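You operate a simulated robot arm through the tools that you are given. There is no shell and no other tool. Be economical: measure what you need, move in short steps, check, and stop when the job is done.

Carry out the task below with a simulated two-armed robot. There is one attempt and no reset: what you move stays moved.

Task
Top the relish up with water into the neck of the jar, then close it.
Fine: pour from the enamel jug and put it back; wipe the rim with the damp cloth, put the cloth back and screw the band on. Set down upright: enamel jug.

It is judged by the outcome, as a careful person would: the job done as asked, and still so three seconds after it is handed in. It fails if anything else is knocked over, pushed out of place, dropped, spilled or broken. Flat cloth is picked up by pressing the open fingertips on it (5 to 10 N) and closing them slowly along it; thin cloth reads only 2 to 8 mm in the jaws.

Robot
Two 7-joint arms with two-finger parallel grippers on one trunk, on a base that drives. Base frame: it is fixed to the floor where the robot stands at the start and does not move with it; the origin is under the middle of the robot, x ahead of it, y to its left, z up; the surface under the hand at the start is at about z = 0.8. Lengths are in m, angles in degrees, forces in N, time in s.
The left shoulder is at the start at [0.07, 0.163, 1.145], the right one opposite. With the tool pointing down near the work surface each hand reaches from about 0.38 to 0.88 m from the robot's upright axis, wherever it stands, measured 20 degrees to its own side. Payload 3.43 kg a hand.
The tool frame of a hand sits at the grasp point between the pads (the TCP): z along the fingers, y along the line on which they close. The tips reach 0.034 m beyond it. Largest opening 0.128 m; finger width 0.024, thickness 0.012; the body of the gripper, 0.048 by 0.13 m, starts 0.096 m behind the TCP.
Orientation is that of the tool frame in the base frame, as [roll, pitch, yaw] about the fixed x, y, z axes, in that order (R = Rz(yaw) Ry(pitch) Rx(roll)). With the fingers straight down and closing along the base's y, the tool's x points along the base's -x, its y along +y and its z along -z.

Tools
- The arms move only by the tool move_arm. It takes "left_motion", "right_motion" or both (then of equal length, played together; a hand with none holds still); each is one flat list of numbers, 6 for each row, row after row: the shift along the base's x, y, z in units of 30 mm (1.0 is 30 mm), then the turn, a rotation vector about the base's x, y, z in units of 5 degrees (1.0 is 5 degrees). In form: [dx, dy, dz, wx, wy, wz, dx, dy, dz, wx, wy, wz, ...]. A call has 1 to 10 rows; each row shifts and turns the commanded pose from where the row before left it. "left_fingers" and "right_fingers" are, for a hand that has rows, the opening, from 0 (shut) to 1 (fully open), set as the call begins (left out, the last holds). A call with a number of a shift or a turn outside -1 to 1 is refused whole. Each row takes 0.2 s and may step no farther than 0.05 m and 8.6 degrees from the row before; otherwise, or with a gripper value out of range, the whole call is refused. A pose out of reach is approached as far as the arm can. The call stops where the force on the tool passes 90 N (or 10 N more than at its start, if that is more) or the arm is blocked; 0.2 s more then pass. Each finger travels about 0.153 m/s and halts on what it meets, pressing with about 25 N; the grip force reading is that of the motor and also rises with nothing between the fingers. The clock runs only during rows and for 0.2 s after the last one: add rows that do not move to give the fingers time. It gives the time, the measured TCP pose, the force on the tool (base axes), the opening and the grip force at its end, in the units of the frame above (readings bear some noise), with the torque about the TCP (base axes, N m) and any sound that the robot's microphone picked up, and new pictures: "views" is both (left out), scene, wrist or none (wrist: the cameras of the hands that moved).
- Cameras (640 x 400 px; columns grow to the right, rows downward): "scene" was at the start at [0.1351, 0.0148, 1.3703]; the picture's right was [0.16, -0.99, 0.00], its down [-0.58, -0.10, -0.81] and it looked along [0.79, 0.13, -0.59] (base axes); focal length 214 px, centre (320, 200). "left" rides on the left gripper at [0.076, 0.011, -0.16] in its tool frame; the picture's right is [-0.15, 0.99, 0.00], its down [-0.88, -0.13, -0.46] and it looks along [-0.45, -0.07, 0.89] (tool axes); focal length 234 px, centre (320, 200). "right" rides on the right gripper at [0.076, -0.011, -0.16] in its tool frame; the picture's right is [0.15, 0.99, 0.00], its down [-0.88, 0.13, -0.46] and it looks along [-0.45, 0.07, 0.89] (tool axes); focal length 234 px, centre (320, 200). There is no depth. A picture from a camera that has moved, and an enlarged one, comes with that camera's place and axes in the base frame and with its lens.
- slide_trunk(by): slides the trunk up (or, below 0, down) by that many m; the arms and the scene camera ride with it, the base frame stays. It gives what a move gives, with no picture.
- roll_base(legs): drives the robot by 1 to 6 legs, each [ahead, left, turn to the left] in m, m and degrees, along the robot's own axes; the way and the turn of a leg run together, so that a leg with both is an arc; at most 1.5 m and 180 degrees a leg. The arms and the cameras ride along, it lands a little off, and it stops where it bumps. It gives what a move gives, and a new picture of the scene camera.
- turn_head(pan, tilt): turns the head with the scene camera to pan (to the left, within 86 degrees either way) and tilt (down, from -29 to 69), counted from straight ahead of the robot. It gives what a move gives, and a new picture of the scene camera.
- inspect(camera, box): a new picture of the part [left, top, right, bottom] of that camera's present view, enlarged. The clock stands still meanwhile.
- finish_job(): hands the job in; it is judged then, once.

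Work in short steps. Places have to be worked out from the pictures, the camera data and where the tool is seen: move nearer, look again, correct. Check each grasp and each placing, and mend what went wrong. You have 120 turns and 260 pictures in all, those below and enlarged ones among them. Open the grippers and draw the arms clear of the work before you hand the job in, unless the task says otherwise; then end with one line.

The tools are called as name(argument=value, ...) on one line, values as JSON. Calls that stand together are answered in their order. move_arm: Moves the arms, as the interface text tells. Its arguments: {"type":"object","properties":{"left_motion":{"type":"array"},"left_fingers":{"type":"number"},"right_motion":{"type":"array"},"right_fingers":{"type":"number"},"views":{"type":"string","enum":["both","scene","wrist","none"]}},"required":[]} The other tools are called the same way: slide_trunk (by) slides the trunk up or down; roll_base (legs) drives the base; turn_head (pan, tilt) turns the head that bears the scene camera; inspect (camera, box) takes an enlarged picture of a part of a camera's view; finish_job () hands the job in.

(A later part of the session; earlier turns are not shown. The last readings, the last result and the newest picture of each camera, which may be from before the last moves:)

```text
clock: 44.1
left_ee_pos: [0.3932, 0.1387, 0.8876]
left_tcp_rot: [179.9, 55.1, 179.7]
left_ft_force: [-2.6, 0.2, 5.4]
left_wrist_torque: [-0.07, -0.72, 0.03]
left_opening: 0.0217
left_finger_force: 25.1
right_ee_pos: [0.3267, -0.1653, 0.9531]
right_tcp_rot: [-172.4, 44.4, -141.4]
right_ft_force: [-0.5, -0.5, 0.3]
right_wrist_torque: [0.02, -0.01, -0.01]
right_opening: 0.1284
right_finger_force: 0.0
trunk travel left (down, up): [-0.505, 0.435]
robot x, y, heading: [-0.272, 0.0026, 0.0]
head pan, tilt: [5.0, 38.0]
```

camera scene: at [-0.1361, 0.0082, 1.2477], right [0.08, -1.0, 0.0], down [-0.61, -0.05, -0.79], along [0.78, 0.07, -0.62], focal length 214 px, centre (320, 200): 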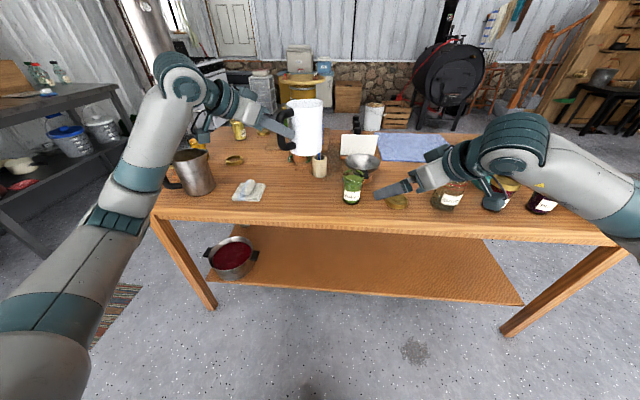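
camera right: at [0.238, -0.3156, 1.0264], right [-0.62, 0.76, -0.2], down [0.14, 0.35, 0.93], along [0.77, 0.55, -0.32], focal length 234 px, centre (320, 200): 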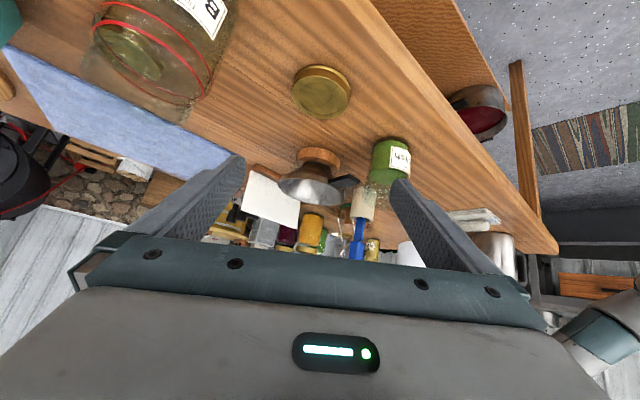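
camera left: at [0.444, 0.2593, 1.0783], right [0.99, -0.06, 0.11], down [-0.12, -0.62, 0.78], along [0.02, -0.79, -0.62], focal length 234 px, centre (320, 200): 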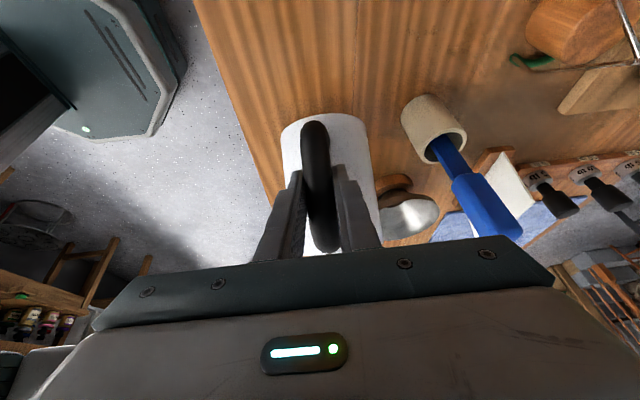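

Jug is on the table (contact 5 N). Ease a hair and open the fingers, then back out.

move_arm(left_motion=[0, 0, 0.03, 0, 0, 0, 0, 0, 0, 0, 0, 0], views="none")

move_arm(left_motion=[0, 0, 0, 0, 0, 0, 0, 0, 0, 0, 0, 0, 0, 0, 0, 0, 0, 0], left_fingers=0.5, views="wrist")

```text
clock: 44.7
left_ee_pos: [0.3934, 0.1398, 0.8875]
left_tcp_rot: [179.7, 55.0, 179.8]
left_ft_force: [-3.6, -0.3, 4.4]
left_wrist_torque: [-0.07, -0.56, -0.09]
left_opening: 0.0217
left_finger_force: 24.5
right_ee_pos: [0.3273, -0.1646, 0.9545]
right_tcp_rot: [-172.4, 44.4, -141.3]
right_ft_force: [-0.3, -1.0, 0.9]
right_wrist_torque: [-0.05, 0.01, 0.0]
right_opening: 0.1283
right_finger_force: 0.0
trunk travel left (down, up): [-0.505, 0.435]
robot x, y, heading: [-0.2693, 0.0002, -0.3]
head pan, tilt: [5.0, 38.0]
```

```text
clock: 45.5
left_ee_pos: [0.3946, 0.1391, 0.888]
left_tcp_rot: [179.7, 54.9, 179.8]
left_ft_force: [0.8, 0.5, 1.1]
left_wrist_torque: [-0.04, -0.01, -0.01]
left_opening: 0.0641
left_finger_force: 0.1
right_ee_pos: [0.3271, -0.165, 0.9521]
right_tcp_rot: [-172.4, 44.2, -141.3]
right_ft_force: [-0.2, -0.4, -0.4]
right_wrist_torque: [0.01, -0.03, -0.01]
right_opening: 0.1279
right_finger_force: 0.1
trunk travel left (down, up): [-0.505, 0.435]
robot x, y, heading: [-0.2675, -0.0045, -0.1]
head pan, tilt: [5.0, 38.0]
camera left: at [0.2201, 0.1501, 0.9164], right [0.09, 0.99, 0.12], down [0.13, -0.13, 0.98], along [0.99, -0.07, -0.14], focal length 234 px, centre (320, 200)
```

left: 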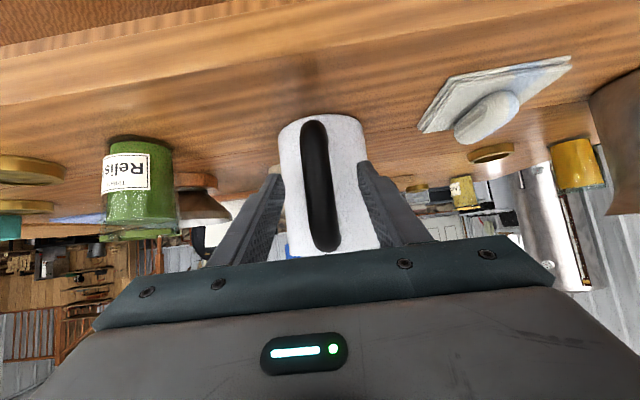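

Released cleanly. Back straight out, then rise while turning the fingers down and shifting toward the cloth (handle ≈(0.4525,0.308), lying along x).

move_arm(left_motion=[-0.7, 0, 0, 0, 0, 0, -1, 0, 0, 0, 0, 0, -1, 0, 0.2, 0, 0, 0, -0.8, 0.2, 0.6, 0, 0, 0, 0, 0.6, 1, 0, 1, 0, 0, 0.8, 1, 0, 1, 0, 0, 0.8, 1, 0, 1, 0, 0.3, 0.9, 1, 0, 1, 0, 0.5, 0.9, 0.6, 0, 1, 0, 0.7, 0.8, 0, 0, 1, 0], views="scene")

```text
clock: 47.7
left_ee_pos: [0.3353, 0.2908, 1.049]
left_tcp_rot: [180.0, 24.8, 179.7]
left_ft_force: [0.0, 0.3, -0.3]
left_wrist_torque: [-0.03, 0.03, -0.04]
left_opening: 0.0643
left_finger_force: 0.0
right_ee_pos: [0.3288, -0.1654, 0.9514]
right_tcp_rot: [-172.7, 44.3, -141.3]
right_ft_force: [0.8, 0.6, -1.1]
right_wrist_torque: [-0.03, 0.02, -0.02]
right_opening: 0.1278
right_finger_force: 0.0
trunk travel left (down, up): [-0.505, 0.435]
robot x, y, heading: [-0.2692, 0.0014, -0.4]
head pan, tilt: [5.0, 38.0]
camera scene: at [-0.1358, 0.0086, 1.2476], right [0.08, -1.0, 0.0], down [-0.61, -0.05, -0.79], along [0.78, 0.07, -0.62], focal length 214 px, centre (320, 200)
```

scene: 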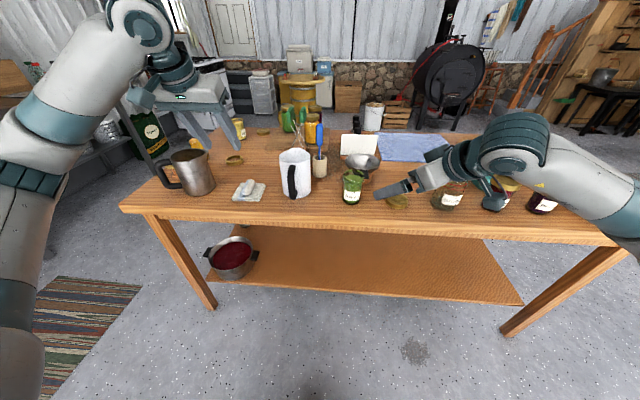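

Jug stands upright in place. Now move above the cloth with fingers straight down and look.

move_arm(left_motion=[0.78, 0.11, -0.7, 0, 1, 0, 0.78, 0.11, -0.7, 0, 1, 0, 0.78, 0.11, -0.7, 0, 1, 0, 0.78, 0.11, -0.7, 0, 1, 0, 0.78, 0.11, -0.7, 0, 0.96, 0, 0, 0, 0, 0, 0, 0], left_fingers=0.4)

inspect(camera="left", box=[240, 80, 400, 200])

```text
clock: 49.1
left_ee_pos: [0.4505, 0.307, 0.945]
left_tcp_rot: [179.9, 0.1, 179.9]
left_ft_force: [0.1, 0.5, 0.0]
left_wrist_torque: [-0.02, -0.02, -0.05]
left_opening: 0.051
left_finger_force: 0.0
right_ee_pos: [0.3262, -0.1643, 0.9533]
right_tcp_rot: [-172.4, 44.3, -141.3]
right_ft_force: [-0.3, 0.4, 0.4]
right_wrist_torque: [0.01, 0.0, 0.0]
right_opening: 0.1282
right_finger_force: 0.0
trunk travel left (down, up): [-0.505, 0.435]
robot x, y, heading: [-0.272, 0.0041, 0.0]
head pan, tilt: [5.0, 38.0]
camera scene: at [-0.1372, 0.0087, 1.2478], right [0.08, -1.0, 0.0], down [-0.61, -0.05, -0.79], along [0.79, 0.07, -0.62], focal length 214 px, centre (320, 200)
camera left: at [0.3752, 0.3176, 1.1036], right [0.15, 0.99, 0.0], down [0.88, -0.13, 0.46], along [0.45, -0.07, -0.89], focal length 234 px, centre (320, 200)
```

scene: 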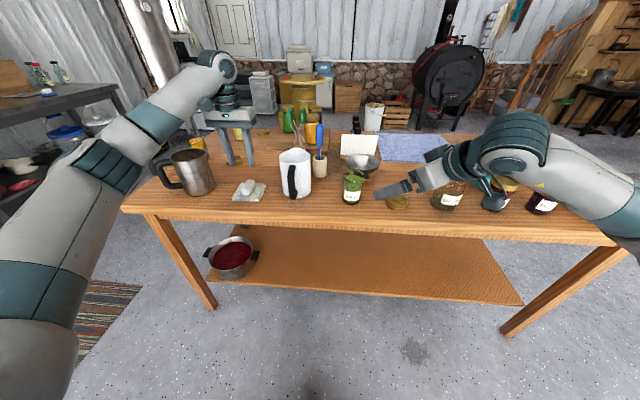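
left: 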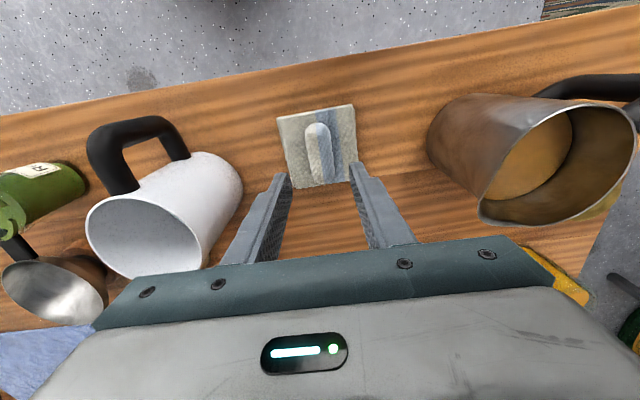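

```text
3.33 times, centred on (320, 140) of left
camera zoom: at [0.3752, 0.3176, 1.1036], right [0.15, 0.99, 0.0], down [0.88, -0.13, 0.46], along [0.45, -0.07, -0.89], focal length 781 px, centre (320, 400)
```

zoom: 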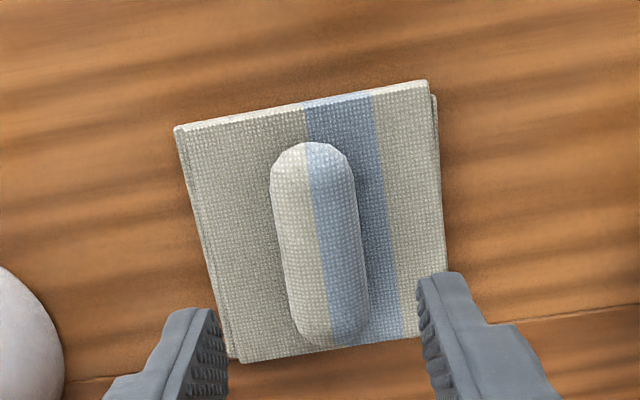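

Handle centred at ≈(0.454,0.305), along x. Descend to just above the pad.

move_arm(left_motion=[0.1, -0.06, -0.9, 0, 0, 0, 0, 0, -0.9, 0, 0, 0, 0, 0, -0.6, 0, 0, 0, 0, 0, -0.3, 0, 0, 0, 0, 0, 0, 0, 0, 0], views="wrist")

```text
clock: 50.3
left_ee_pos: [0.4535, 0.3041, 0.8638]
left_tcp_rot: [-179.9, 0.2, 179.8]
left_ft_force: [0.3, -0.4, 0.3]
left_wrist_torque: [-0.03, 0.02, 0.02]
left_opening: 0.0513
left_finger_force: 0.1
right_ee_pos: [0.327, -0.1649, 0.9521]
right_tcp_rot: [-172.4, 44.2, -141.2]
right_ft_force: [-0.3, 0.4, -0.1]
right_wrist_torque: [0.0, -0.02, 0.0]
right_opening: 0.128
right_finger_force: 0.0
trunk travel left (down, up): [-0.505, 0.435]
robot x, y, heading: [-0.2761, -0.0011, -0.5]
head pan, tilt: [5.0, 38.0]
camera left: at [0.3782, 0.3153, 1.0225], right [0.15, 0.99, 0.0], down [0.88, -0.13, 0.46], along [0.45, -0.07, -0.89], focal length 234 px, centre (320, 200)
```

left: 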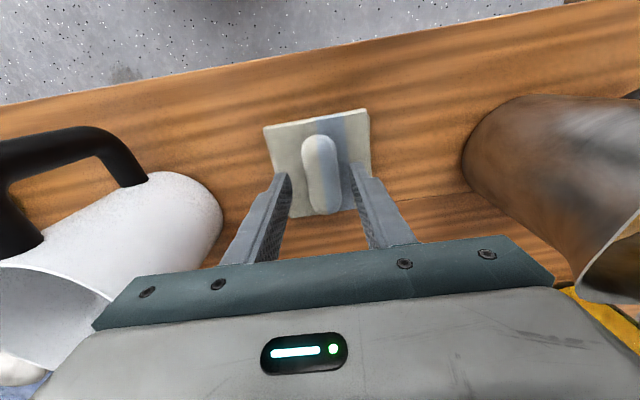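

Creep down until the tips touch the pad.

move_arm(left_motion=[0, 0, -0.2, 0, 0, 0, 0, 0, -0.2, 0, 0, 0, 0, 0, -0.1, 0, 0, 0, 0, 0, 0, 0, 0, 0], views="wrist")

```text
clock: 51.3
left_ee_pos: [0.4547, 0.3043, 0.8479]
left_tcp_rot: [180.0, 0.1, 179.9]
left_ft_force: [0.3, 0.3, -0.4]
left_wrist_torque: [0.0, -0.02, 0.03]
left_opening: 0.0514
left_finger_force: 0.2
right_ee_pos: [0.3268, -0.1661, 0.951]
right_tcp_rot: [-172.5, 44.2, -141.3]
right_ft_force: [0.3, 0.0, -0.6]
right_wrist_torque: [0.03, 0.0, 0.01]
right_opening: 0.1281
right_finger_force: 0.0
trunk travel left (down, up): [-0.505, 0.435]
robot x, y, heading: [-0.2718, 0.001, -0.2]
head pan, tilt: [5.0, 38.0]
camera left: at [0.3781, 0.3153, 1.0074], right [0.15, 0.99, 0.0], down [0.88, -0.13, 0.46], along [0.45, -0.07, -0.89], focal length 234 px, centre (320, 200)
```

left: 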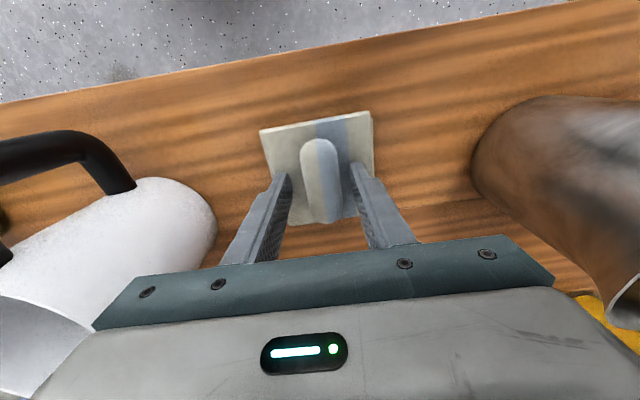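

move_arm(left_motion=[0, 0, -0.1, 0, 0, 0, 0, 0, 0, 0, 0, 0], views="none")

move_arm(left_motion=[0, 0, 0, 0, 0, 0, 0, 0, 0, 0, 0, 0, 0, 0, 0, 0, 0, 0], left_fingers=0, views="wrist")

```text
clock: 51.9
left_ee_pos: [0.4551, 0.3045, 0.8463]
left_tcp_rot: [-179.9, 0.2, 179.9]
left_ft_force: [0.7, 0.0, 4.8]
left_wrist_torque: [0.04, 0.01, -0.01]
left_opening: 0.0512
left_finger_force: 0.1
right_ee_pos: [0.3272, -0.1658, 0.9525]
right_tcp_rot: [-172.4, 44.4, -141.3]
right_ft_force: [0.1, -0.7, 0.2]
right_wrist_torque: [-0.03, 0.0, -0.01]
right_opening: 0.1281
right_finger_force: 0.0
trunk travel left (down, up): [-0.505, 0.435]
robot x, y, heading: [-0.2734, -0.0005, -0.1]
head pan, tilt: [5.0, 38.0]
```

```text
clock: 52.7
left_ee_pos: [0.4542, 0.3044, 0.8461]
left_tcp_rot: [179.9, 0.2, 179.9]
left_ft_force: [0.8, 0.4, 7.4]
left_wrist_torque: [0.02, 0.3, -0.1]
left_opening: 0.029
left_finger_force: 25.1
right_ee_pos: [0.3278, -0.1647, 0.9529]
right_tcp_rot: [-172.5, 44.4, -141.3]
right_ft_force: [0.5, 0.4, -0.6]
right_wrist_torque: [0.02, 0.01, -0.03]
right_opening: 0.1278
right_finger_force: 0.1
trunk travel left (down, up): [-0.505, 0.435]
robot x, y, heading: [-0.2707, -0.0004, -0.2]
head pan, tilt: [5.0, 38.0]
camera left: at [0.3778, 0.315, 1.0048], right [0.15, 0.99, 0.0], down [0.88, -0.13, 0.46], along [0.45, -0.07, -0.89], focal length 234 px, centre (320, 200)
```

left: 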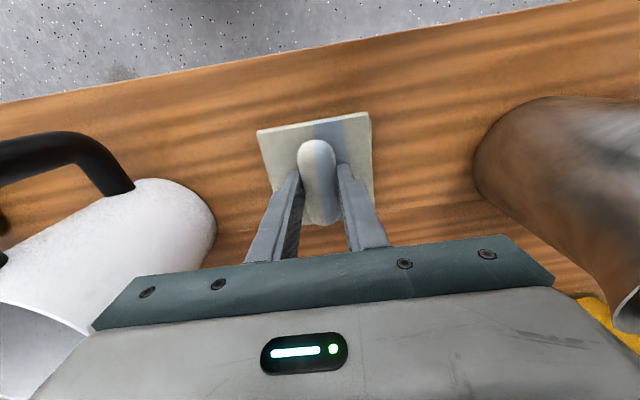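

Handle gripped (29 mm). Lift it straight up while the right hand backs out of the way.

move_arm(left_motion=[0, 0, 0.3, 0, 0, 0, 0, 0, 0.6, 0, 0, 0, 0, 0, 1, 0, 0, 0, 0, 0, 1, 0, 0, 0, 0, 0, 1, 0, 0, 0, 0, 0, 1, 0, 0, 0, 0, 0, 1, 0, 0, 0, 0, 0, 0.7, 0, 0, 0], right_motion=[-0.5, -0.5, 0.3, 0, 0, 0, -0.5, -0.5, 0.3, 0, 0, 0, -0.5, -0.5, 0.3, 0, 1, 0, -0.5, -0.5, 0.3, 0, 1, 0, -0.5, -0.5, 0.3, 0, 1, -1, 0, -0.3, 0.3, 0, 1, -1, 0, 0, 0.3, 0, 1, -1, 0, 0, 0.3, 0, 1, -1])

```text
clock: 54.5
left_ee_pos: [0.4529, 0.3032, 1.0417]
left_tcp_rot: [-180.0, 0.2, 179.8]
left_ft_force: [0.2, 0.1, -0.2]
left_wrist_torque: [-0.01, 0.01, 0.01]
left_opening: 0.0289
left_finger_force: 25.0
right_ee_pos: [0.2509, -0.2502, 1.0246]
right_tcp_rot: [171.7, 17.5, -170.3]
right_ft_force: [0.2, 0.4, -0.1]
right_wrist_torque: [0.01, 0.02, 0.03]
right_opening: 0.1279
right_finger_force: 0.1
trunk travel left (down, up): [-0.505, 0.435]
robot x, y, heading: [-0.273, 0.0002, -0.3]
head pan, tilt: [5.0, 38.0]
camera scene: at [-0.1365, 0.0083, 1.2476], right [0.08, -1.0, 0.0], down [-0.61, -0.05, -0.79], along [0.79, 0.07, -0.62], focal length 214 px, centre (320, 200)
camera right: at [0.1407, -0.3033, 1.1514], right [-0.34, 0.93, 0.09], down [0.68, 0.18, 0.71], along [0.65, 0.31, -0.69], focal length 234 px, centre (320, 200)
camera left: at [0.3781, 0.3145, 1.2017], right [0.15, 0.99, 0.0], down [0.88, -0.13, 0.46], along [0.45, -0.07, -0.89], focal length 234 px, centre (320, 200)
```

scene: 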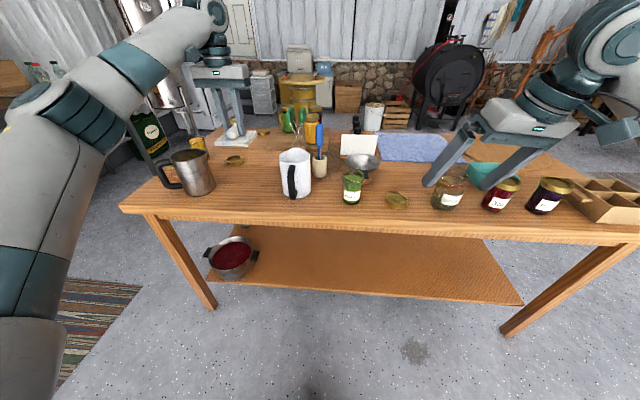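
right: 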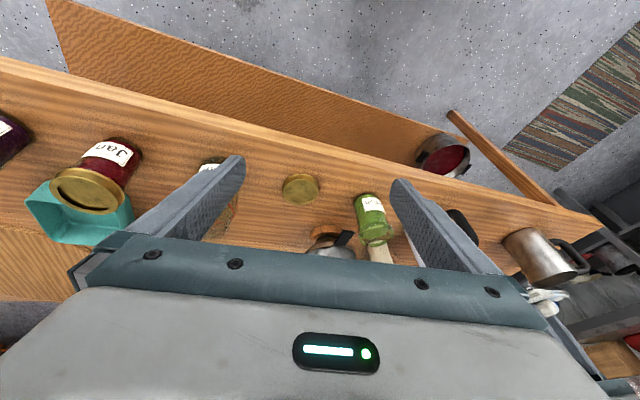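
left: 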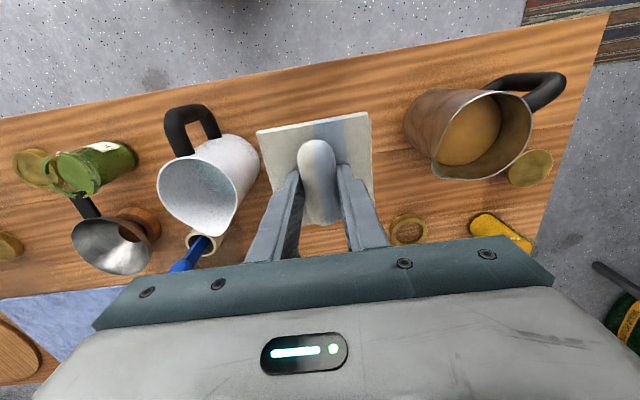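

Cloth held firmly. Carry it at height over the jug to above the jar.

move_arm(left_motion=[0, -0.5, 0.4, 0, 0, 0, 0, -1, 0.2, 0, 0, 0, 0, -1, 0, 0, 0, 0, 0, -1, 0, 0, 0, 0, 0, -1, 0, 0, 0, 0, 0, -1, 0, 0, 0, 0, 0, -1, 0, 0, 0, 0, 0, -1, 0, 0, 0, 0, 0, -1, 0, 0, 0, 0, 0, -1, 0, 0, 0, 0], views="none")

move_arm(left_motion=[0, -1, 0, 0, 0, 0, 0, -1, 0, 0, 0, 0, 0, -0.1, -0.5, 0, 0, 0, 0, 0, -0.5, 0, 0, 0, 0, 0, 0, 0, 0, 0])

```text
clock: 56.7
left_ee_pos: [0.4537, 0.0168, 1.0629]
left_tcp_rot: [179.9, 0.1, 179.9]
left_ft_force: [-0.6, 0.0, -0.6]
left_wrist_torque: [0.01, -0.01, 0.02]
left_opening: 0.0289
left_finger_force: 25.2
right_ee_pos: [0.2535, -0.2507, 1.0239]
right_tcp_rot: [171.5, 17.7, -170.4]
right_ft_force: [-0.3, -1.1, -0.1]
right_wrist_torque: [0.01, 0.02, -0.01]
right_opening: 0.1282
right_finger_force: 0.0
trunk travel left (down, up): [-0.505, 0.435]
robot x, y, heading: [-0.2692, 0.0017, -0.2]
head pan, tilt: [5.0, 38.0]
```

```text
clock: 57.9
left_ee_pos: [0.4546, -0.0449, 1.0318]
left_tcp_rot: [-179.9, 0.2, 179.8]
left_ft_force: [-0.4, 0.1, 0.0]
left_wrist_torque: [-0.04, -0.05, 0.0]
left_opening: 0.0289
left_finger_force: 24.8
right_ee_pos: [0.2525, -0.2494, 1.0246]
right_tcp_rot: [171.6, 17.7, -170.3]
right_ft_force: [0.5, 0.6, 0.0]
right_wrist_torque: [0.03, 0.03, 0.0]
right_opening: 0.1278
right_finger_force: 0.0
trunk travel left (down, up): [-0.505, 0.435]
robot x, y, heading: [-0.2729, -0.0006, -0.1]
head pan, tilt: [5.0, 38.0]
camera scene: at [-0.1366, 0.0083, 1.2478], right [0.08, -1.0, 0.0], down [-0.61, -0.05, -0.79], along [0.79, 0.07, -0.62], focal length 214 px, centre (320, 200)
camera left: at [0.3781, -0.0339, 1.1899], right [0.15, 0.99, 0.0], down [0.88, -0.13, 0.46], along [0.45, -0.07, -0.89], focal length 234 px, centre (320, 200)
```

scene: 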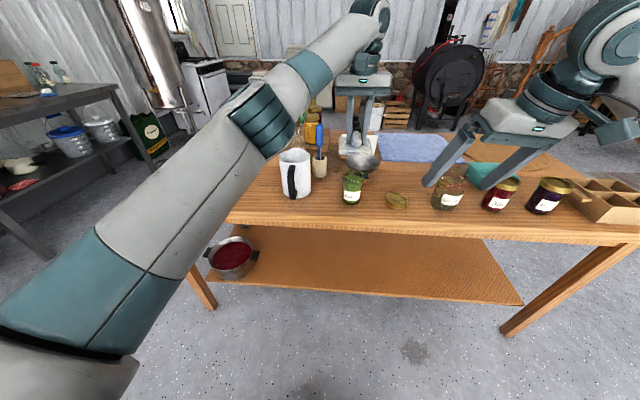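
left: 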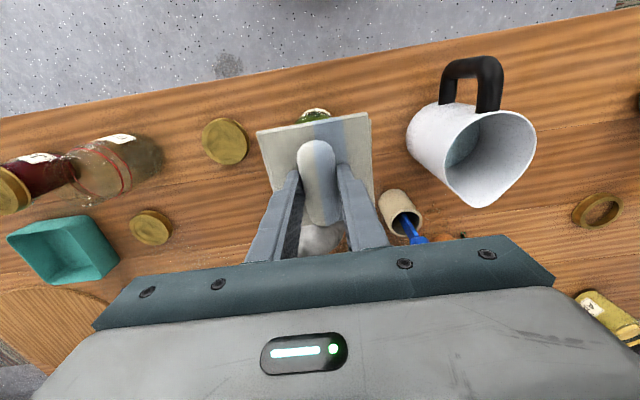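

Above the jar. Descend to about 8 mm above rim contact, then creep.

move_arm(left_motion=[-0.1, 0, -0.9, 0, 0, 0, 0, 0, -0.9, 0, 0, 0, 0, 0, -0.6, 0, 0, 0, 0, 0, -0.2, 0, 0, 0, 0, 0, 0, 0, 0, 0], views="none")

inspect(camera="scene", box=[320, 140, 390, 210])

```text
clock: 59.1
left_ee_pos: [0.4518, -0.0435, 0.9521]
left_tcp_rot: [-180.0, 0.1, 179.9]
left_ft_force: [-0.3, 0.0, 0.4]
left_wrist_torque: [0.02, -0.03, -0.01]
left_opening: 0.0291
left_finger_force: 24.9
right_ee_pos: [0.2519, -0.2497, 1.0237]
right_tcp_rot: [171.7, 17.7, -170.3]
right_ft_force: [0.8, -0.5, -0.8]
right_wrist_torque: [-0.02, 0.0, -0.02]
right_opening: 0.1281
right_finger_force: 0.1
trunk travel left (down, up): [-0.505, 0.435]
robot x, y, heading: [-0.2675, -0.0012, -0.1]
head pan, tilt: [5.0, 38.0]
```

```text
5.71 times, centred on (355, 175) of scene
camera zoom: at [-0.1364, 0.0082, 1.2477], right [0.08, -1.0, 0.0], down [-0.61, -0.05, -0.79], along [0.79, 0.07, -0.62], focal length 1226 px, centre (120, 343)
```

zoom: 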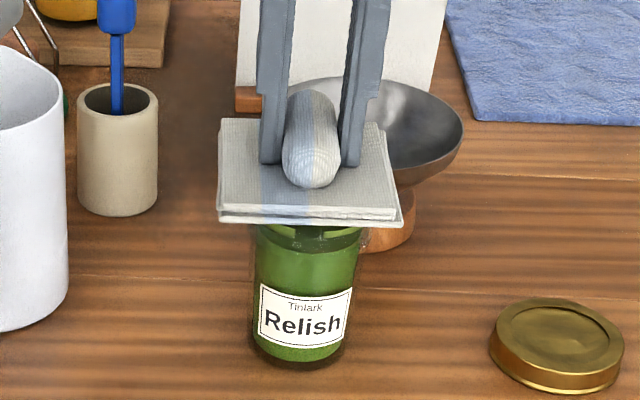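

Pad hovers centrally just above the rim. Creep down to contact.

move_arm(left_motion=[0, 0, -0.2, 0, 0, 0, 0, 0, -0.15, 0, 0, 0, 0, 0, 0, 0, 0, 0], views="none")

move_arm(left_motion=[0, 0, -0.1, 0, 0, 0, 0, 0, 0, 0, 0, 0], views="none")

```text
clock: 59.9
left_ee_pos: [0.4507, -0.0438, 0.9439]
left_tcp_rot: [180.0, 0.3, 180.0]
left_ft_force: [4.4, 0.0, 11.7]
left_wrist_torque: [0.01, -0.03, -0.01]
left_opening: 0.029
left_finger_force: 24.9
right_ee_pos: [0.2514, -0.25, 1.0247]
right_tcp_rot: [171.6, 17.9, -170.4]
right_ft_force: [-0.6, -0.8, -0.4]
right_wrist_torque: [0.0, 0.01, 0.03]
right_opening: 0.1281
right_finger_force: 0.1
trunk travel left (down, up): [-0.505, 0.435]
robot x, y, heading: [-0.2723, 0.0016, -0.2]
head pan, tilt: [5.0, 38.0]
```

```text
clock: 60.5
left_ee_pos: [0.4505, -0.0442, 0.9438]
left_tcp_rot: [179.9, 0.5, 179.9]
left_ft_force: [11.1, -0.6, 37.1]
left_wrist_torque: [0.02, -0.35, -0.01]
left_opening: 0.0291
left_finger_force: 25.2
right_ee_pos: [0.2511, -0.2491, 1.0255]
right_tcp_rot: [171.5, 17.9, -170.2]
right_ft_force: [-0.6, -0.2, -1.0]
right_wrist_torque: [-0.01, -0.01, -0.02]
right_opening: 0.1282
right_finger_force: 0.1
trunk travel left (down, up): [-0.505, 0.435]
robot x, y, heading: [-0.2688, -0.0005, -0.2]
head pan, tilt: [5.0, 38.0]
```

37 N is too much; back off to ≈6 N.

move_arm(left_motion=[0, 0, 0.12, 0, 0, 0, 0, 0, 0, 0, 0, 0], views="none")

```text
clock: 61.1
left_ee_pos: [0.4506, -0.0439, 0.9437]
left_tcp_rot: [180.0, 0.3, 180.0]
left_ft_force: [9.1, -0.7, 21.4]
left_wrist_torque: [-0.01, -0.54, 0.02]
left_opening: 0.0287
left_finger_force: 24.8
right_ee_pos: [0.2525, -0.2504, 1.0251]
right_tcp_rot: [171.6, 17.8, -170.3]
right_ft_force: [-0.2, 0.5, -0.5]
right_wrist_torque: [-0.02, -0.01, 0.0]
right_opening: 0.1279
right_finger_force: 0.0
trunk travel left (down, up): [-0.505, 0.435]
robot x, y, heading: [-0.2716, 0.0007, -0.3]
head pan, tilt: [5.0, 38.0]
```

move_arm(left_motion=[-0.05, 0, 0.06, 0, 0, 0, 0, 0, 0, 0, 0, 0], views="none")

```text
clock: 61.7
left_ee_pos: [0.4491, -0.0453, 0.9437]
left_tcp_rot: [-179.9, 0.0, 179.8]
left_ft_force: [-0.4, 0.3, 4.3]
left_wrist_torque: [0.02, -0.04, 0.03]
left_opening: 0.0289
left_finger_force: 24.7
right_ee_pos: [0.2518, -0.2493, 1.0239]
right_tcp_rot: [171.6, 17.6, -170.4]
right_ft_force: [0.7, -0.3, 1.0]
right_wrist_torque: [-0.02, -0.01, 0.0]
right_opening: 0.1279
right_finger_force: 0.0
trunk travel left (down, up): [-0.505, 0.435]
robot x, y, heading: [-0.2734, -0.0006, -0.3]
head pan, tilt: [5.0, 38.0]
```

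Contact is 4 N. Wipe: one small circle combined with a ±25° twist.

move_arm(left_motion=[0.27, 0, -0.02, 0, 0, 1, -0.079, 0.191, 0, 0, 0, 1, -0.191, 0.079, 0, 0, 0, 1, -0.191, -0.079, 0, 0, 0, 1, -0.079, -0.191, 0, 0, 0, 1, 0.079, -0.191, 0, 0, 0, -1, 0.191, -0.079, 0, 0, 0, -1, 0.191, 0.079, 0, 0, 0, -1, 0.079, 0.191, 0, 0, 0, -1, -0.27, 0, 0, 0, 0, -1], views="none")

inspect(camera="scene", box=[320, 140, 390, 210])

```text
clock: 63.9
left_ee_pos: [0.4487, -0.0441, 0.9447]
left_tcp_rot: [179.9, 0.1, 179.9]
left_ft_force: [0.3, -0.7, -1.0]
left_wrist_torque: [-0.02, 0.0, -0.03]
left_opening: 0.0289
left_finger_force: 25.1
right_ee_pos: [0.2521, -0.2495, 1.0247]
right_tcp_rot: [171.6, 17.7, -170.2]
right_ft_force: [-0.2, -0.4, -1.9]
right_wrist_torque: [0.0, 0.0, -0.02]
right_opening: 0.1281
right_finger_force: 0.1
trunk travel left (down, up): [-0.505, 0.435]
robot x, y, heading: [-0.2701, 0.001, -0.2]
head pan, tilt: [5.0, 38.0]
```

```text
5.71 times, centred on (355, 175) of scene
camera zoom: at [-0.1365, 0.0083, 1.2477], right [0.08, -1.0, 0.0], down [-0.61, -0.05, -0.79], along [0.79, 0.07, -0.62], focal length 1226 px, centre (120, 343)
```

zoom: 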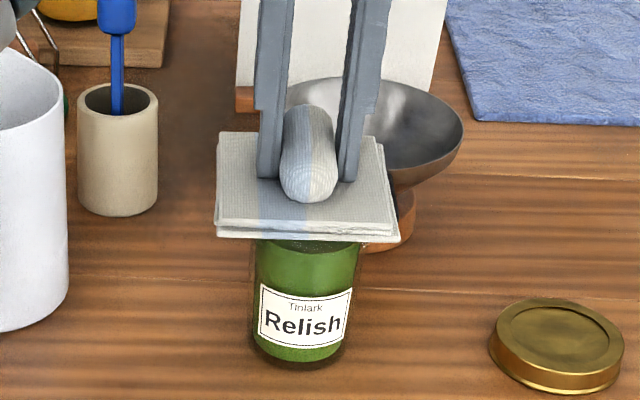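

Jar undisturbed; contact went light. Press a little and do a second circle and twist.

move_arm(left_motion=[0, 0, -0.06, 0, 0, 0, 0, 0, 0, 0, 0, 0], views="none")

move_arm(left_motion=[-0.27, 0, -0.02, 0, 0, -1, 0.079, -0.191, 0, 0, 0, -1, 0.191, -0.079, 0, 0, 0, -1, 0.191, 0.079, 0, 0, 0, -1, 0.079, 0.191, 0, 0, 0, -1, -0.079, 0.191, 0, 0, 0, 1, -0.191, 0.079, 0, 0, 0, 1, -0.191, -0.079, 0, 0, 0, 1, -0.079, -0.191, 0, 0, 0, 1, 0.27, 0, 0, 0, 0, 1], views="none")

```text
clock: 64.5
left_ee_pos: [0.4493, -0.0437, 0.9434]
left_tcp_rot: [180.0, 0.1, 179.9]
left_ft_force: [1.8, 0.7, 8.8]
left_wrist_torque: [0.12, 0.14, -0.04]
left_opening: 0.029
left_finger_force: 24.7
right_ee_pos: [0.2516, -0.2484, 1.0265]
right_tcp_rot: [171.5, 17.7, -170.2]
right_ft_force: [-0.4, 0.4, 0.0]
right_wrist_torque: [-0.01, -0.02, -0.01]
right_opening: 0.1279
right_finger_force: 0.0
trunk travel left (down, up): [-0.505, 0.435]
robot x, y, heading: [-0.2695, 0.0007, -0.3]
head pan, tilt: [5.0, 38.0]
```

```text
clock: 66.7
left_ee_pos: [0.4464, -0.0435, 0.9433]
left_tcp_rot: [179.9, 0.1, 179.9]
left_ft_force: [-6.3, 2.0, 15.2]
left_wrist_torque: [0.07, 0.66, -0.06]
left_opening: 0.0287
left_finger_force: 25.0
right_ee_pos: [0.249, -0.2479, 1.0254]
right_tcp_rot: [171.5, 17.8, -170.2]
right_ft_force: [-0.3, -0.4, 0.3]
right_wrist_torque: [0.04, 0.05, 0.03]
right_opening: 0.128
right_finger_force: 0.1
trunk travel left (down, up): [-0.505, 0.435]
robot x, y, heading: [-0.2709, -0.0004, -0.0]
head pan, tilt: [5.0, 38.0]
```

Good contact this time. Lift straight up and check the rim.

move_arm(left_motion=[0, 0, 0.3, 0, 0, 0, 0, 0, 0.8, 0, 0, 0, 0, 0, 1, 0, 0, 0, 0, 0, 1, 0, 0, 0, 0, 0, 1, 0, 0, 0, 0, 0.3, 0, 0, 0, 0], views="none")

inspect(camera="scene", box=[326, 160, 376, 210])

inspect(camera="right", box=[330, 170, 420, 260])

```text
clock: 68.1
left_ee_pos: [0.4494, -0.0345, 1.0646]
left_tcp_rot: [180.0, 0.1, 179.9]
left_ft_force: [-0.8, 0.2, -0.6]
left_wrist_torque: [-0.01, 0.04, -0.02]
left_opening: 0.0289
left_finger_force: 24.6
right_ee_pos: [0.2527, -0.2488, 1.0246]
right_tcp_rot: [171.8, 17.6, -170.3]
right_ft_force: [0.2, 0.9, -0.4]
right_wrist_torque: [0.0, 0.02, -0.01]
right_opening: 0.1277
right_finger_force: 0.1
trunk travel left (down, up): [-0.505, 0.435]
robot x, y, heading: [-0.2718, 0.0002, -0.2]
head pan, tilt: [5.0, 38.0]
```

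```text
8.00 times, centred on (351, 185) of scene
camera zoom: at [-0.1355, 0.0097, 1.2476], right [0.08, -1.0, 0.0], down [-0.61, -0.05, -0.79], along [0.78, 0.07, -0.62], focal length 1716 px, centre (72, 320)
```

zoom: 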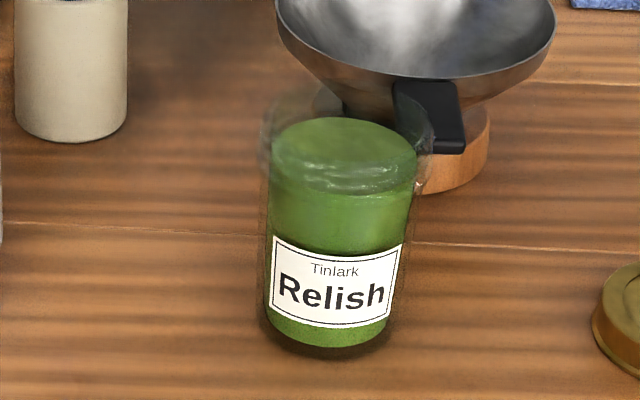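

```text
4.44 times, centred on (375, 215) of right
camera zoom: at [0.1419, -0.3018, 1.151], right [-0.35, 0.93, 0.09], down [0.68, 0.18, 0.71], along [0.65, 0.31, -0.69], focal length 1041 px, centre (76, 133)
```

zoom: 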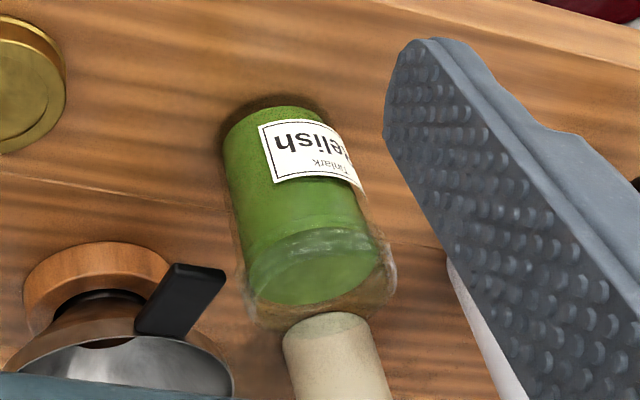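

Rim is clean and the level is in the neck. Return the cloth to its spot.

move_arm(left_motion=[0.05, 1, 0, 0, 0, 0, 0.05, 1, 0, 0, 0, 0, 0.05, 1, 0, 0, 0, 0, 0, 1, 0, 0, 0, 0, 0, 1, 0, 0, 0, 0, 0, 1, 0, 0, 0, 0, 0, 1, 0, 0, 0, 0, 0, 1, 0, 0, 0, 0, 0, 1, 0, 0, 0, 0, 0, 1, 0, 0, 0, 0], views="none")

move_arm(left_motion=[0, 1, 0, 0, 0, 0, 0, 0.3, -0.5, 0, 0, 0, 0, 0, -1, 0, 0, 0, 0, 0, -1, 0, 0, 0, 0, 0, -1, 0, 0, 0, 0, 0, -1, 0, 0, 0, 0, 0, -1, 0, 0, 0, 0, 0, -1, 0, 0, 0, 0, 0, 0, 0, 0, 0], views="wrist")

```text
clock: 70.3
left_ee_pos: [0.4541, 0.2669, 1.0657]
left_tcp_rot: [-179.9, 0.1, 179.9]
left_ft_force: [-0.6, 1.2, -0.8]
left_wrist_torque: [-0.02, 0.01, -0.04]
left_opening: 0.0285
left_finger_force: 24.6
right_ee_pos: [0.2527, -0.2486, 1.0233]
right_tcp_rot: [171.7, 17.6, -170.3]
right_ft_force: [-0.2, 0.6, 0.3]
right_wrist_torque: [-0.04, 0.0, -0.02]
right_opening: 0.128
right_finger_force: 0.0
trunk travel left (down, up): [-0.505, 0.435]
robot x, y, heading: [-0.268, -0.0013, -0.5]
head pan, tilt: [5.0, 38.0]
```

```text
clock: 72.3
left_ee_pos: [0.4537, 0.303, 0.8715]
left_tcp_rot: [-179.9, 0.2, 179.8]
left_ft_force: [-0.1, 0.2, -0.1]
left_wrist_torque: [0.0, 0.03, -0.01]
left_opening: 0.0291
left_finger_force: 25.1
right_ee_pos: [0.2516, -0.2494, 1.0242]
right_tcp_rot: [171.5, 17.7, -170.3]
right_ft_force: [-0.6, -0.3, 0.3]
right_wrist_torque: [-0.04, 0.0, -0.04]
right_opening: 0.128
right_finger_force: 0.1
trunk travel left (down, up): [-0.505, 0.435]
robot x, y, heading: [-0.272, 0.0026, -0.4]
head pan, tilt: [5.0, 38.0]
camera left: at [0.3779, 0.314, 1.0296], right [0.15, 0.99, 0.0], down [0.88, -0.13, 0.46], along [0.45, -0.07, -0.89], focal length 234 px, centre (320, 200)
```

left: 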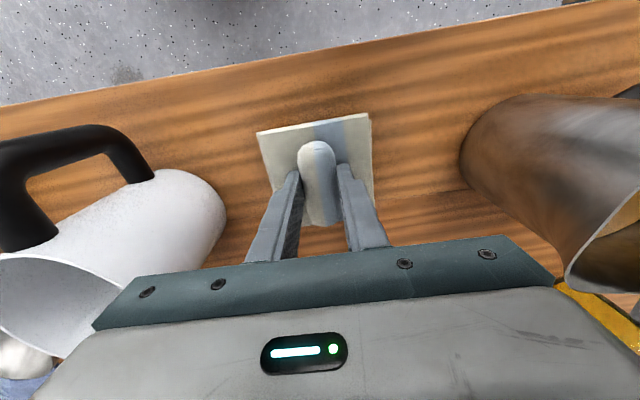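

Lower the last 25 mm to contact, then release.

move_arm(left_motion=[0.03, 0.04, -0.4, 0, 0, 0, 0, 0, -0.3, 0, 0, 0, 0, 0, -0.13, 0, 0, 0, 0, 0, 0, 0, 0, 0], views="none")

move_arm(left_motion=[0, 0, 0, 0, 0, 0, 0, 0, 0, 0, 0, 0], left_fingers=0.4, views="none")

move_arm(left_motion=[0, 0, 0.4, 0, 0, 0, 0, 0, 0.8, 0, 0, 0, 0, 0, 1, 0, 0, 0, 0, 0, 1, 0, 0, 0, 0, 0, 1, 0, 0, 0, 0, 0, 1, 0, 0, 0], views="both")

```text
clock: 73.3
left_ee_pos: [0.4546, 0.3045, 0.8461]
left_tcp_rot: [180.0, 0.2, 179.9]
left_ft_force: [-1.5, 0.4, 2.2]
left_wrist_torque: [0.03, 0.05, -0.02]
left_opening: 0.0288
left_finger_force: 24.9
right_ee_pos: [0.2525, -0.2497, 1.0231]
right_tcp_rot: [171.6, 17.7, -170.4]
right_ft_force: [0.5, 0.2, -0.1]
right_wrist_torque: [0.0, 0.0, 0.03]
right_opening: 0.1279
right_finger_force: 0.0
trunk travel left (down, up): [-0.505, 0.435]
robot x, y, heading: [-0.2741, 0.0015, -0.1]
head pan, tilt: [5.0, 38.0]
```

```text
clock: 73.9
left_ee_pos: [0.4547, 0.3042, 0.845]
left_tcp_rot: [180.0, 0.2, 179.8]
left_ft_force: [-0.4, -1.8, 3.2]
left_wrist_torque: [-0.02, 0.05, 0.03]
left_opening: 0.0512
left_finger_force: 0.0
right_ee_pos: [0.2528, -0.2497, 1.0239]
right_tcp_rot: [171.6, 17.7, -170.4]
right_ft_force: [-0.1, -0.5, 0.1]
right_wrist_torque: [0.0, -0.02, 0.04]
right_opening: 0.128
right_finger_force: 0.0
trunk travel left (down, up): [-0.505, 0.435]
robot x, y, heading: [-0.2738, -0.003, -0.2]
head pan, tilt: [5.0, 38.0]
```

```text
clock: 75.3
left_ee_pos: [0.4554, 0.3039, 1.0019]
left_tcp_rot: [-180.0, 0.2, 179.9]
left_ft_force: [-0.5, -0.5, -0.5]
left_wrist_torque: [0.04, 0.0, -0.04]
left_opening: 0.051
left_finger_force: 0.1
right_ee_pos: [0.2521, -0.2507, 1.0245]
right_tcp_rot: [171.6, 17.8, -170.3]
right_ft_force: [-0.1, -0.7, 0.4]
right_wrist_torque: [0.03, -0.02, 0.02]
right_opening: 0.1279
right_finger_force: 0.1
trunk travel left (down, up): [-0.505, 0.435]
robot x, y, heading: [-0.2715, 0.0007, -0.2]
head pan, tilt: [5.0, 38.0]
camera scene: at [-0.1372, 0.0077, 1.2478], right [0.08, -1.0, 0.0], down [-0.61, -0.05, -0.79], along [0.79, 0.07, -0.62], focal length 214 px, centre (320, 200)
camera left: at [0.378, 0.3153, 1.1609], right [0.15, 0.99, 0.0], down [0.88, -0.13, 0.46], along [0.45, -0.07, -0.89], focal length 234 px, centre (320, 200)
```

scene: 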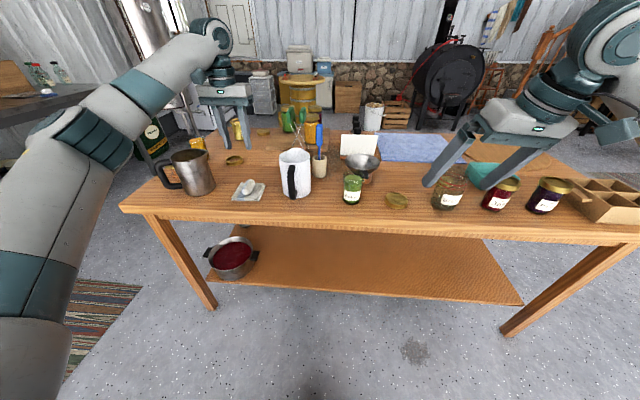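
left: 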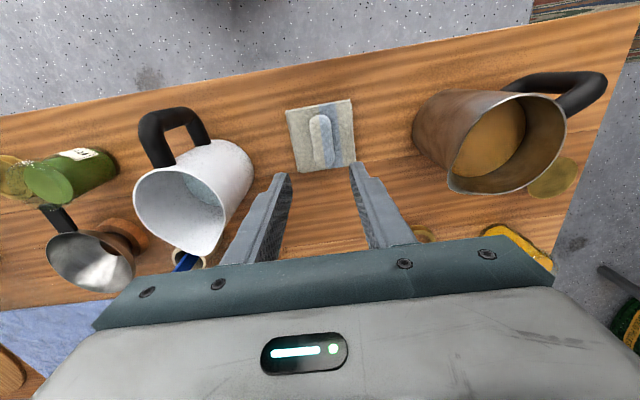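

Cloth is back in place. Next the lid with the right hand: lid centre ≈(0.437,−0.197). Straighten the fingers down, yaw ~+35° for screwing room, and hover.

move_arm(right_motion=[0.62, 0.177, -0.2, -0.22, 0.324, 0.65, 0.62, 0.177, -0.2, -0.22, 0.324, 0.65, 0.62, 0.177, -0.2, -0.22, 0.324, 0.65, 0.62, 0.177, -0.2, -0.22, 0.324, 0.65, 0.62, 0.177, -0.2, -0.22, 0.324, 0.65, 0.62, 0.177, -0.2, -0.22, 0.324, 0.65, 0.62, 0.177, -0.2, -0.22, 0.324, 0.65, 0.62, 0.177, -0.2, -0.22, 0.324, 0.65, 0.62, 0.177, -0.2, -0.22, 0.324, 0.65, 0.62, 0.177, -0.2, -0.22, 0.324, 0.65], right_fingers=0.8, views="wrist")

```text
clock: 77.5
left_ee_pos: [0.4542, 0.3049, 1.0011]
left_tcp_rot: [-179.9, 0.1, 179.9]
left_ft_force: [-0.1, -0.2, 0.1]
left_wrist_torque: [-0.03, -0.01, 0.01]
left_opening: 0.051
left_finger_force: 0.0
right_ee_pos: [0.4059, -0.1824, 0.963]
right_tcp_rot: [174.2, -1.4, -137.2]
right_ft_force: [0.1, 0.0, 0.1]
right_wrist_torque: [0.0, 0.03, -0.01]
right_opening: 0.1023
right_finger_force: 0.1
right hand out of reach, approached as far as the arm can: row 10
trunk travel left (down, up): [-0.505, 0.435]
robot x, y, heading: [-0.2709, 0.0043, -0.2]
head pan, tilt: [5.0, 38.0]
camera right: at [0.3721, -0.2512, 1.123], right [-0.77, 0.63, 0.1], down [0.6, 0.67, 0.44], along [0.21, 0.4, -0.89], focal length 234 px, centre (320, 200)
```

right: 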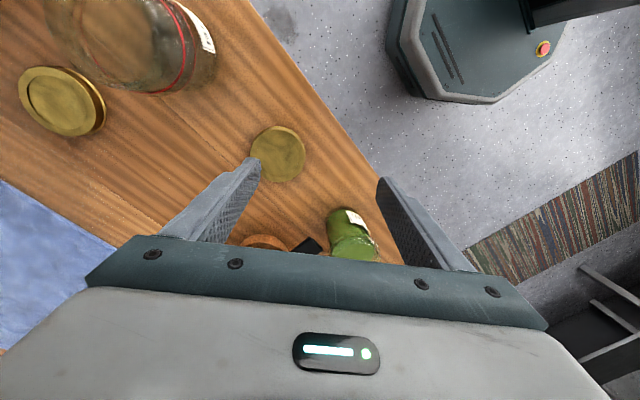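

Row 10 hit a limit from the yaw. I rotate back toward baseline (yaw ≈−165°), level the hand and move over the lid.

move_arm(right_motion=[0.172, -0.08, -0.1, -0.14, -0.13, -0.93, 0.172, -0.08, -0.1, -0.14, -0.13, -0.93, 0.172, -0.08, -0.1, -0.14, -0.13, -0.93, 0.172, -0.08, -0.1, -0.14, -0.13, -0.93, 0.172, -0.08, -0.1, -0.14, -0.13, -0.93, 0.172, -0.08, -0.1, -0.14, -0.13, -0.93, 0, 0, 0, 0, 0, 0], views="wrist")

```text
clock: 79.1
left_ee_pos: [0.4541, 0.3048, 1.0002]
left_tcp_rot: [179.9, 0.1, 179.9]
left_ft_force: [-0.8, -0.2, 0.2]
left_wrist_torque: [-0.02, 0.02, -0.02]
left_opening: 0.0511
left_finger_force: 0.0
right_ee_pos: [0.4369, -0.1987, 0.9436]
right_tcp_rot: [179.9, 0.0, -165.2]
right_ft_force: [0.4, 0.2, 0.1]
right_wrist_torque: [0.0, 0.0, 0.03]
right_opening: 0.1025
right_finger_force: 0.0
trunk travel left (down, up): [-0.505, 0.435]
robot x, y, heading: [-0.2733, -0.0002, -0.4]
head pan, tilt: [5.0, 38.0]
camera right: at [0.3674, -0.2286, 1.1041], right [-0.39, 0.92, 0.0], down [0.82, 0.35, 0.46], along [0.42, 0.18, -0.89], focal length 234 px, centre (320, 200)
```

right: 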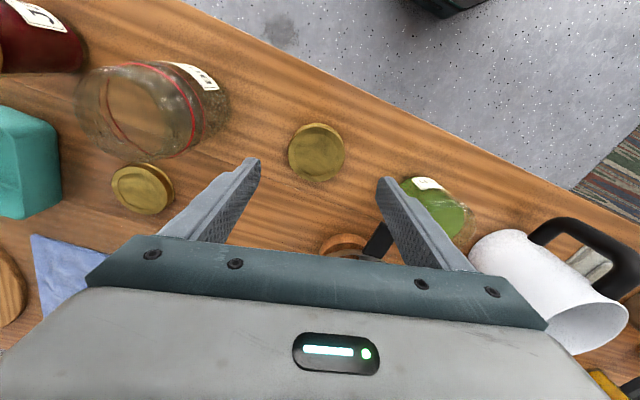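

Lid at ≈(0.443,−0.200). Descend to z≈0.87 and look.

move_arm(right_motion=[0.1, -0.03, -0.8, 0, 0, 0, 0.1, -0.02, -0.8, 0, 0, 0, 0, 0, -0.8, 0, 0, 0, 0, 0, 0, 0, 0, 0], views="wrist")

inspect(camera="right", box=[230, 110, 410, 230])

```text
clock: 80.1
left_ee_pos: [0.4555, 0.3035, 1.0006]
left_tcp_rot: [179.9, 0.1, 179.9]
left_ft_force: [-0.5, 0.0, -0.2]
left_wrist_torque: [-0.01, -0.03, -0.02]
left_opening: 0.0512
left_finger_force: 0.1
right_ee_pos: [0.4438, -0.1998, 0.8717]
right_tcp_rot: [179.7, -0.1, -165.1]
right_ft_force: [0.3, 0.1, 0.0]
right_wrist_torque: [0.02, -0.02, 0.02]
right_opening: 0.1026
right_finger_force: 0.1
trunk travel left (down, up): [-0.505, 0.435]
robot x, y, heading: [-0.271, 0.0032, -0.3]
head pan, tilt: [5.0, 38.0]
camera right: at [0.3736, -0.2296, 1.0324], right [-0.4, 0.92, 0.0], down [0.82, 0.35, 0.46], along [0.42, 0.18, -0.89], focal length 234 px, centre (320, 200)
```

right: 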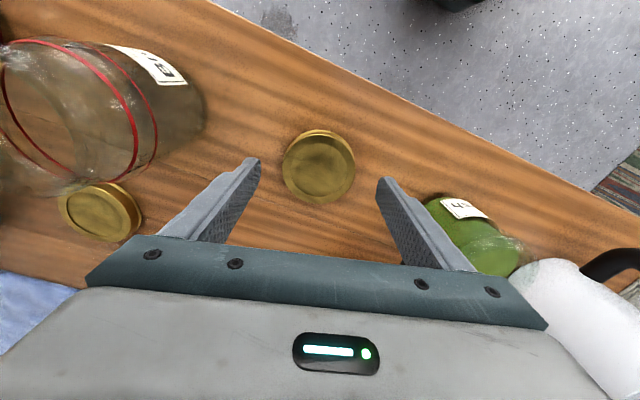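

```text
3.33 times, centred on (320, 170) of right
camera zoom: at [0.3736, -0.2296, 1.0324], right [-0.4, 0.92, 0.0], down [0.82, 0.35, 0.46], along [0.42, 0.18, -0.89], focal length 781 px, centre (320, 300)
```

zoom: 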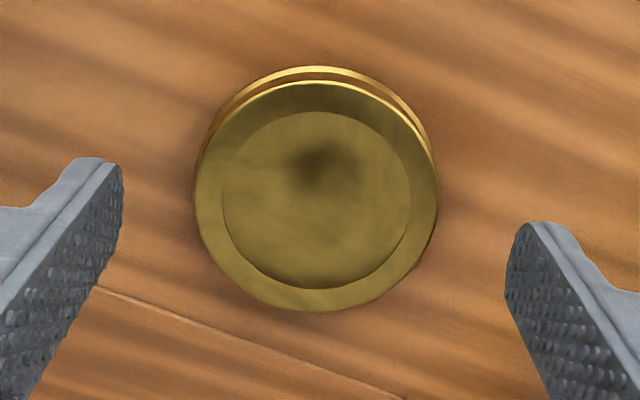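

Well centred. Descend to grip height (tips just above the table) and close.

move_arm(right_motion=[0.02, -0.02, -0.6, 0, 0, 0, 0, 0, -0.5, 0, 0, 0, 0, 0, 0, 0, 0, 0], views="none")

move_arm(right_motion=[0, 0, 0, 0, 0, 0, 0, 0, 0, 0, 0, 0, 0, 0, 0, 0, 0, 0], right_fingers=0, views="wrist")

```text
clock: 80.9
left_ee_pos: [0.4543, 0.3047, 1.0014]
left_tcp_rot: [-180.0, 0.1, 180.0]
left_ft_force: [0.8, 0.2, 0.5]
left_wrist_torque: [0.02, -0.01, 0.02]
left_opening: 0.0511
left_finger_force: 0.1
right_ee_pos: [0.4438, -0.2009, 0.8378]
right_tcp_rot: [179.8, 0.0, -165.1]
right_ft_force: [-0.2, 0.1, 1.0]
right_wrist_torque: [0.0, -0.03, 0.02]
right_opening: 0.1026
right_finger_force: 0.1
trunk travel left (down, up): [-0.505, 0.435]
robot x, y, heading: [-0.2728, -0.001, -0.2]
head pan, tilt: [5.0, 38.0]
```

```text
clock: 81.7
left_ee_pos: [0.4543, 0.3049, 1.0004]
left_tcp_rot: [-180.0, 0.0, 179.9]
left_ft_force: [-0.2, -0.5, 1.0]
left_wrist_torque: [-0.01, 0.03, -0.02]
left_opening: 0.0514
left_finger_force: 0.1
right_ee_pos: [0.4441, -0.2006, 0.8386]
right_tcp_rot: [179.9, -0.1, -165.1]
right_ft_force: [0.3, 1.2, 0.1]
right_wrist_torque: [-0.06, 0.02, -0.02]
right_opening: 0.0754
right_finger_force: 25.2
trunk travel left (down, up): [-0.505, 0.435]
robot x, y, heading: [-0.2744, -0.0007, 0.0]
head pan, tilt: [5.0, 38.0]
camera right: at [0.3745, -0.2309, 0.999], right [-0.4, 0.92, 0.0], down [0.82, 0.35, 0.46], along [0.42, 0.18, -0.89], focal length 234 px, centre (320, 200)
```

right: 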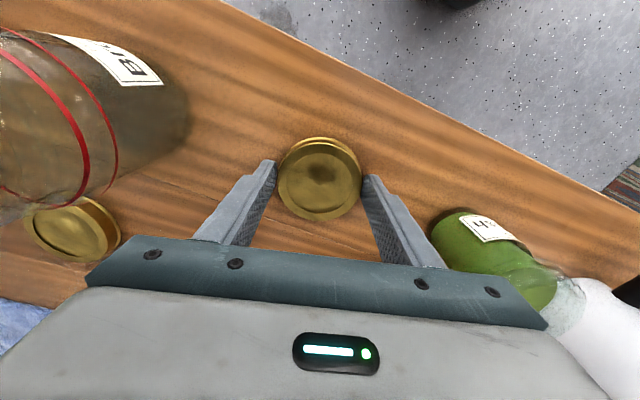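

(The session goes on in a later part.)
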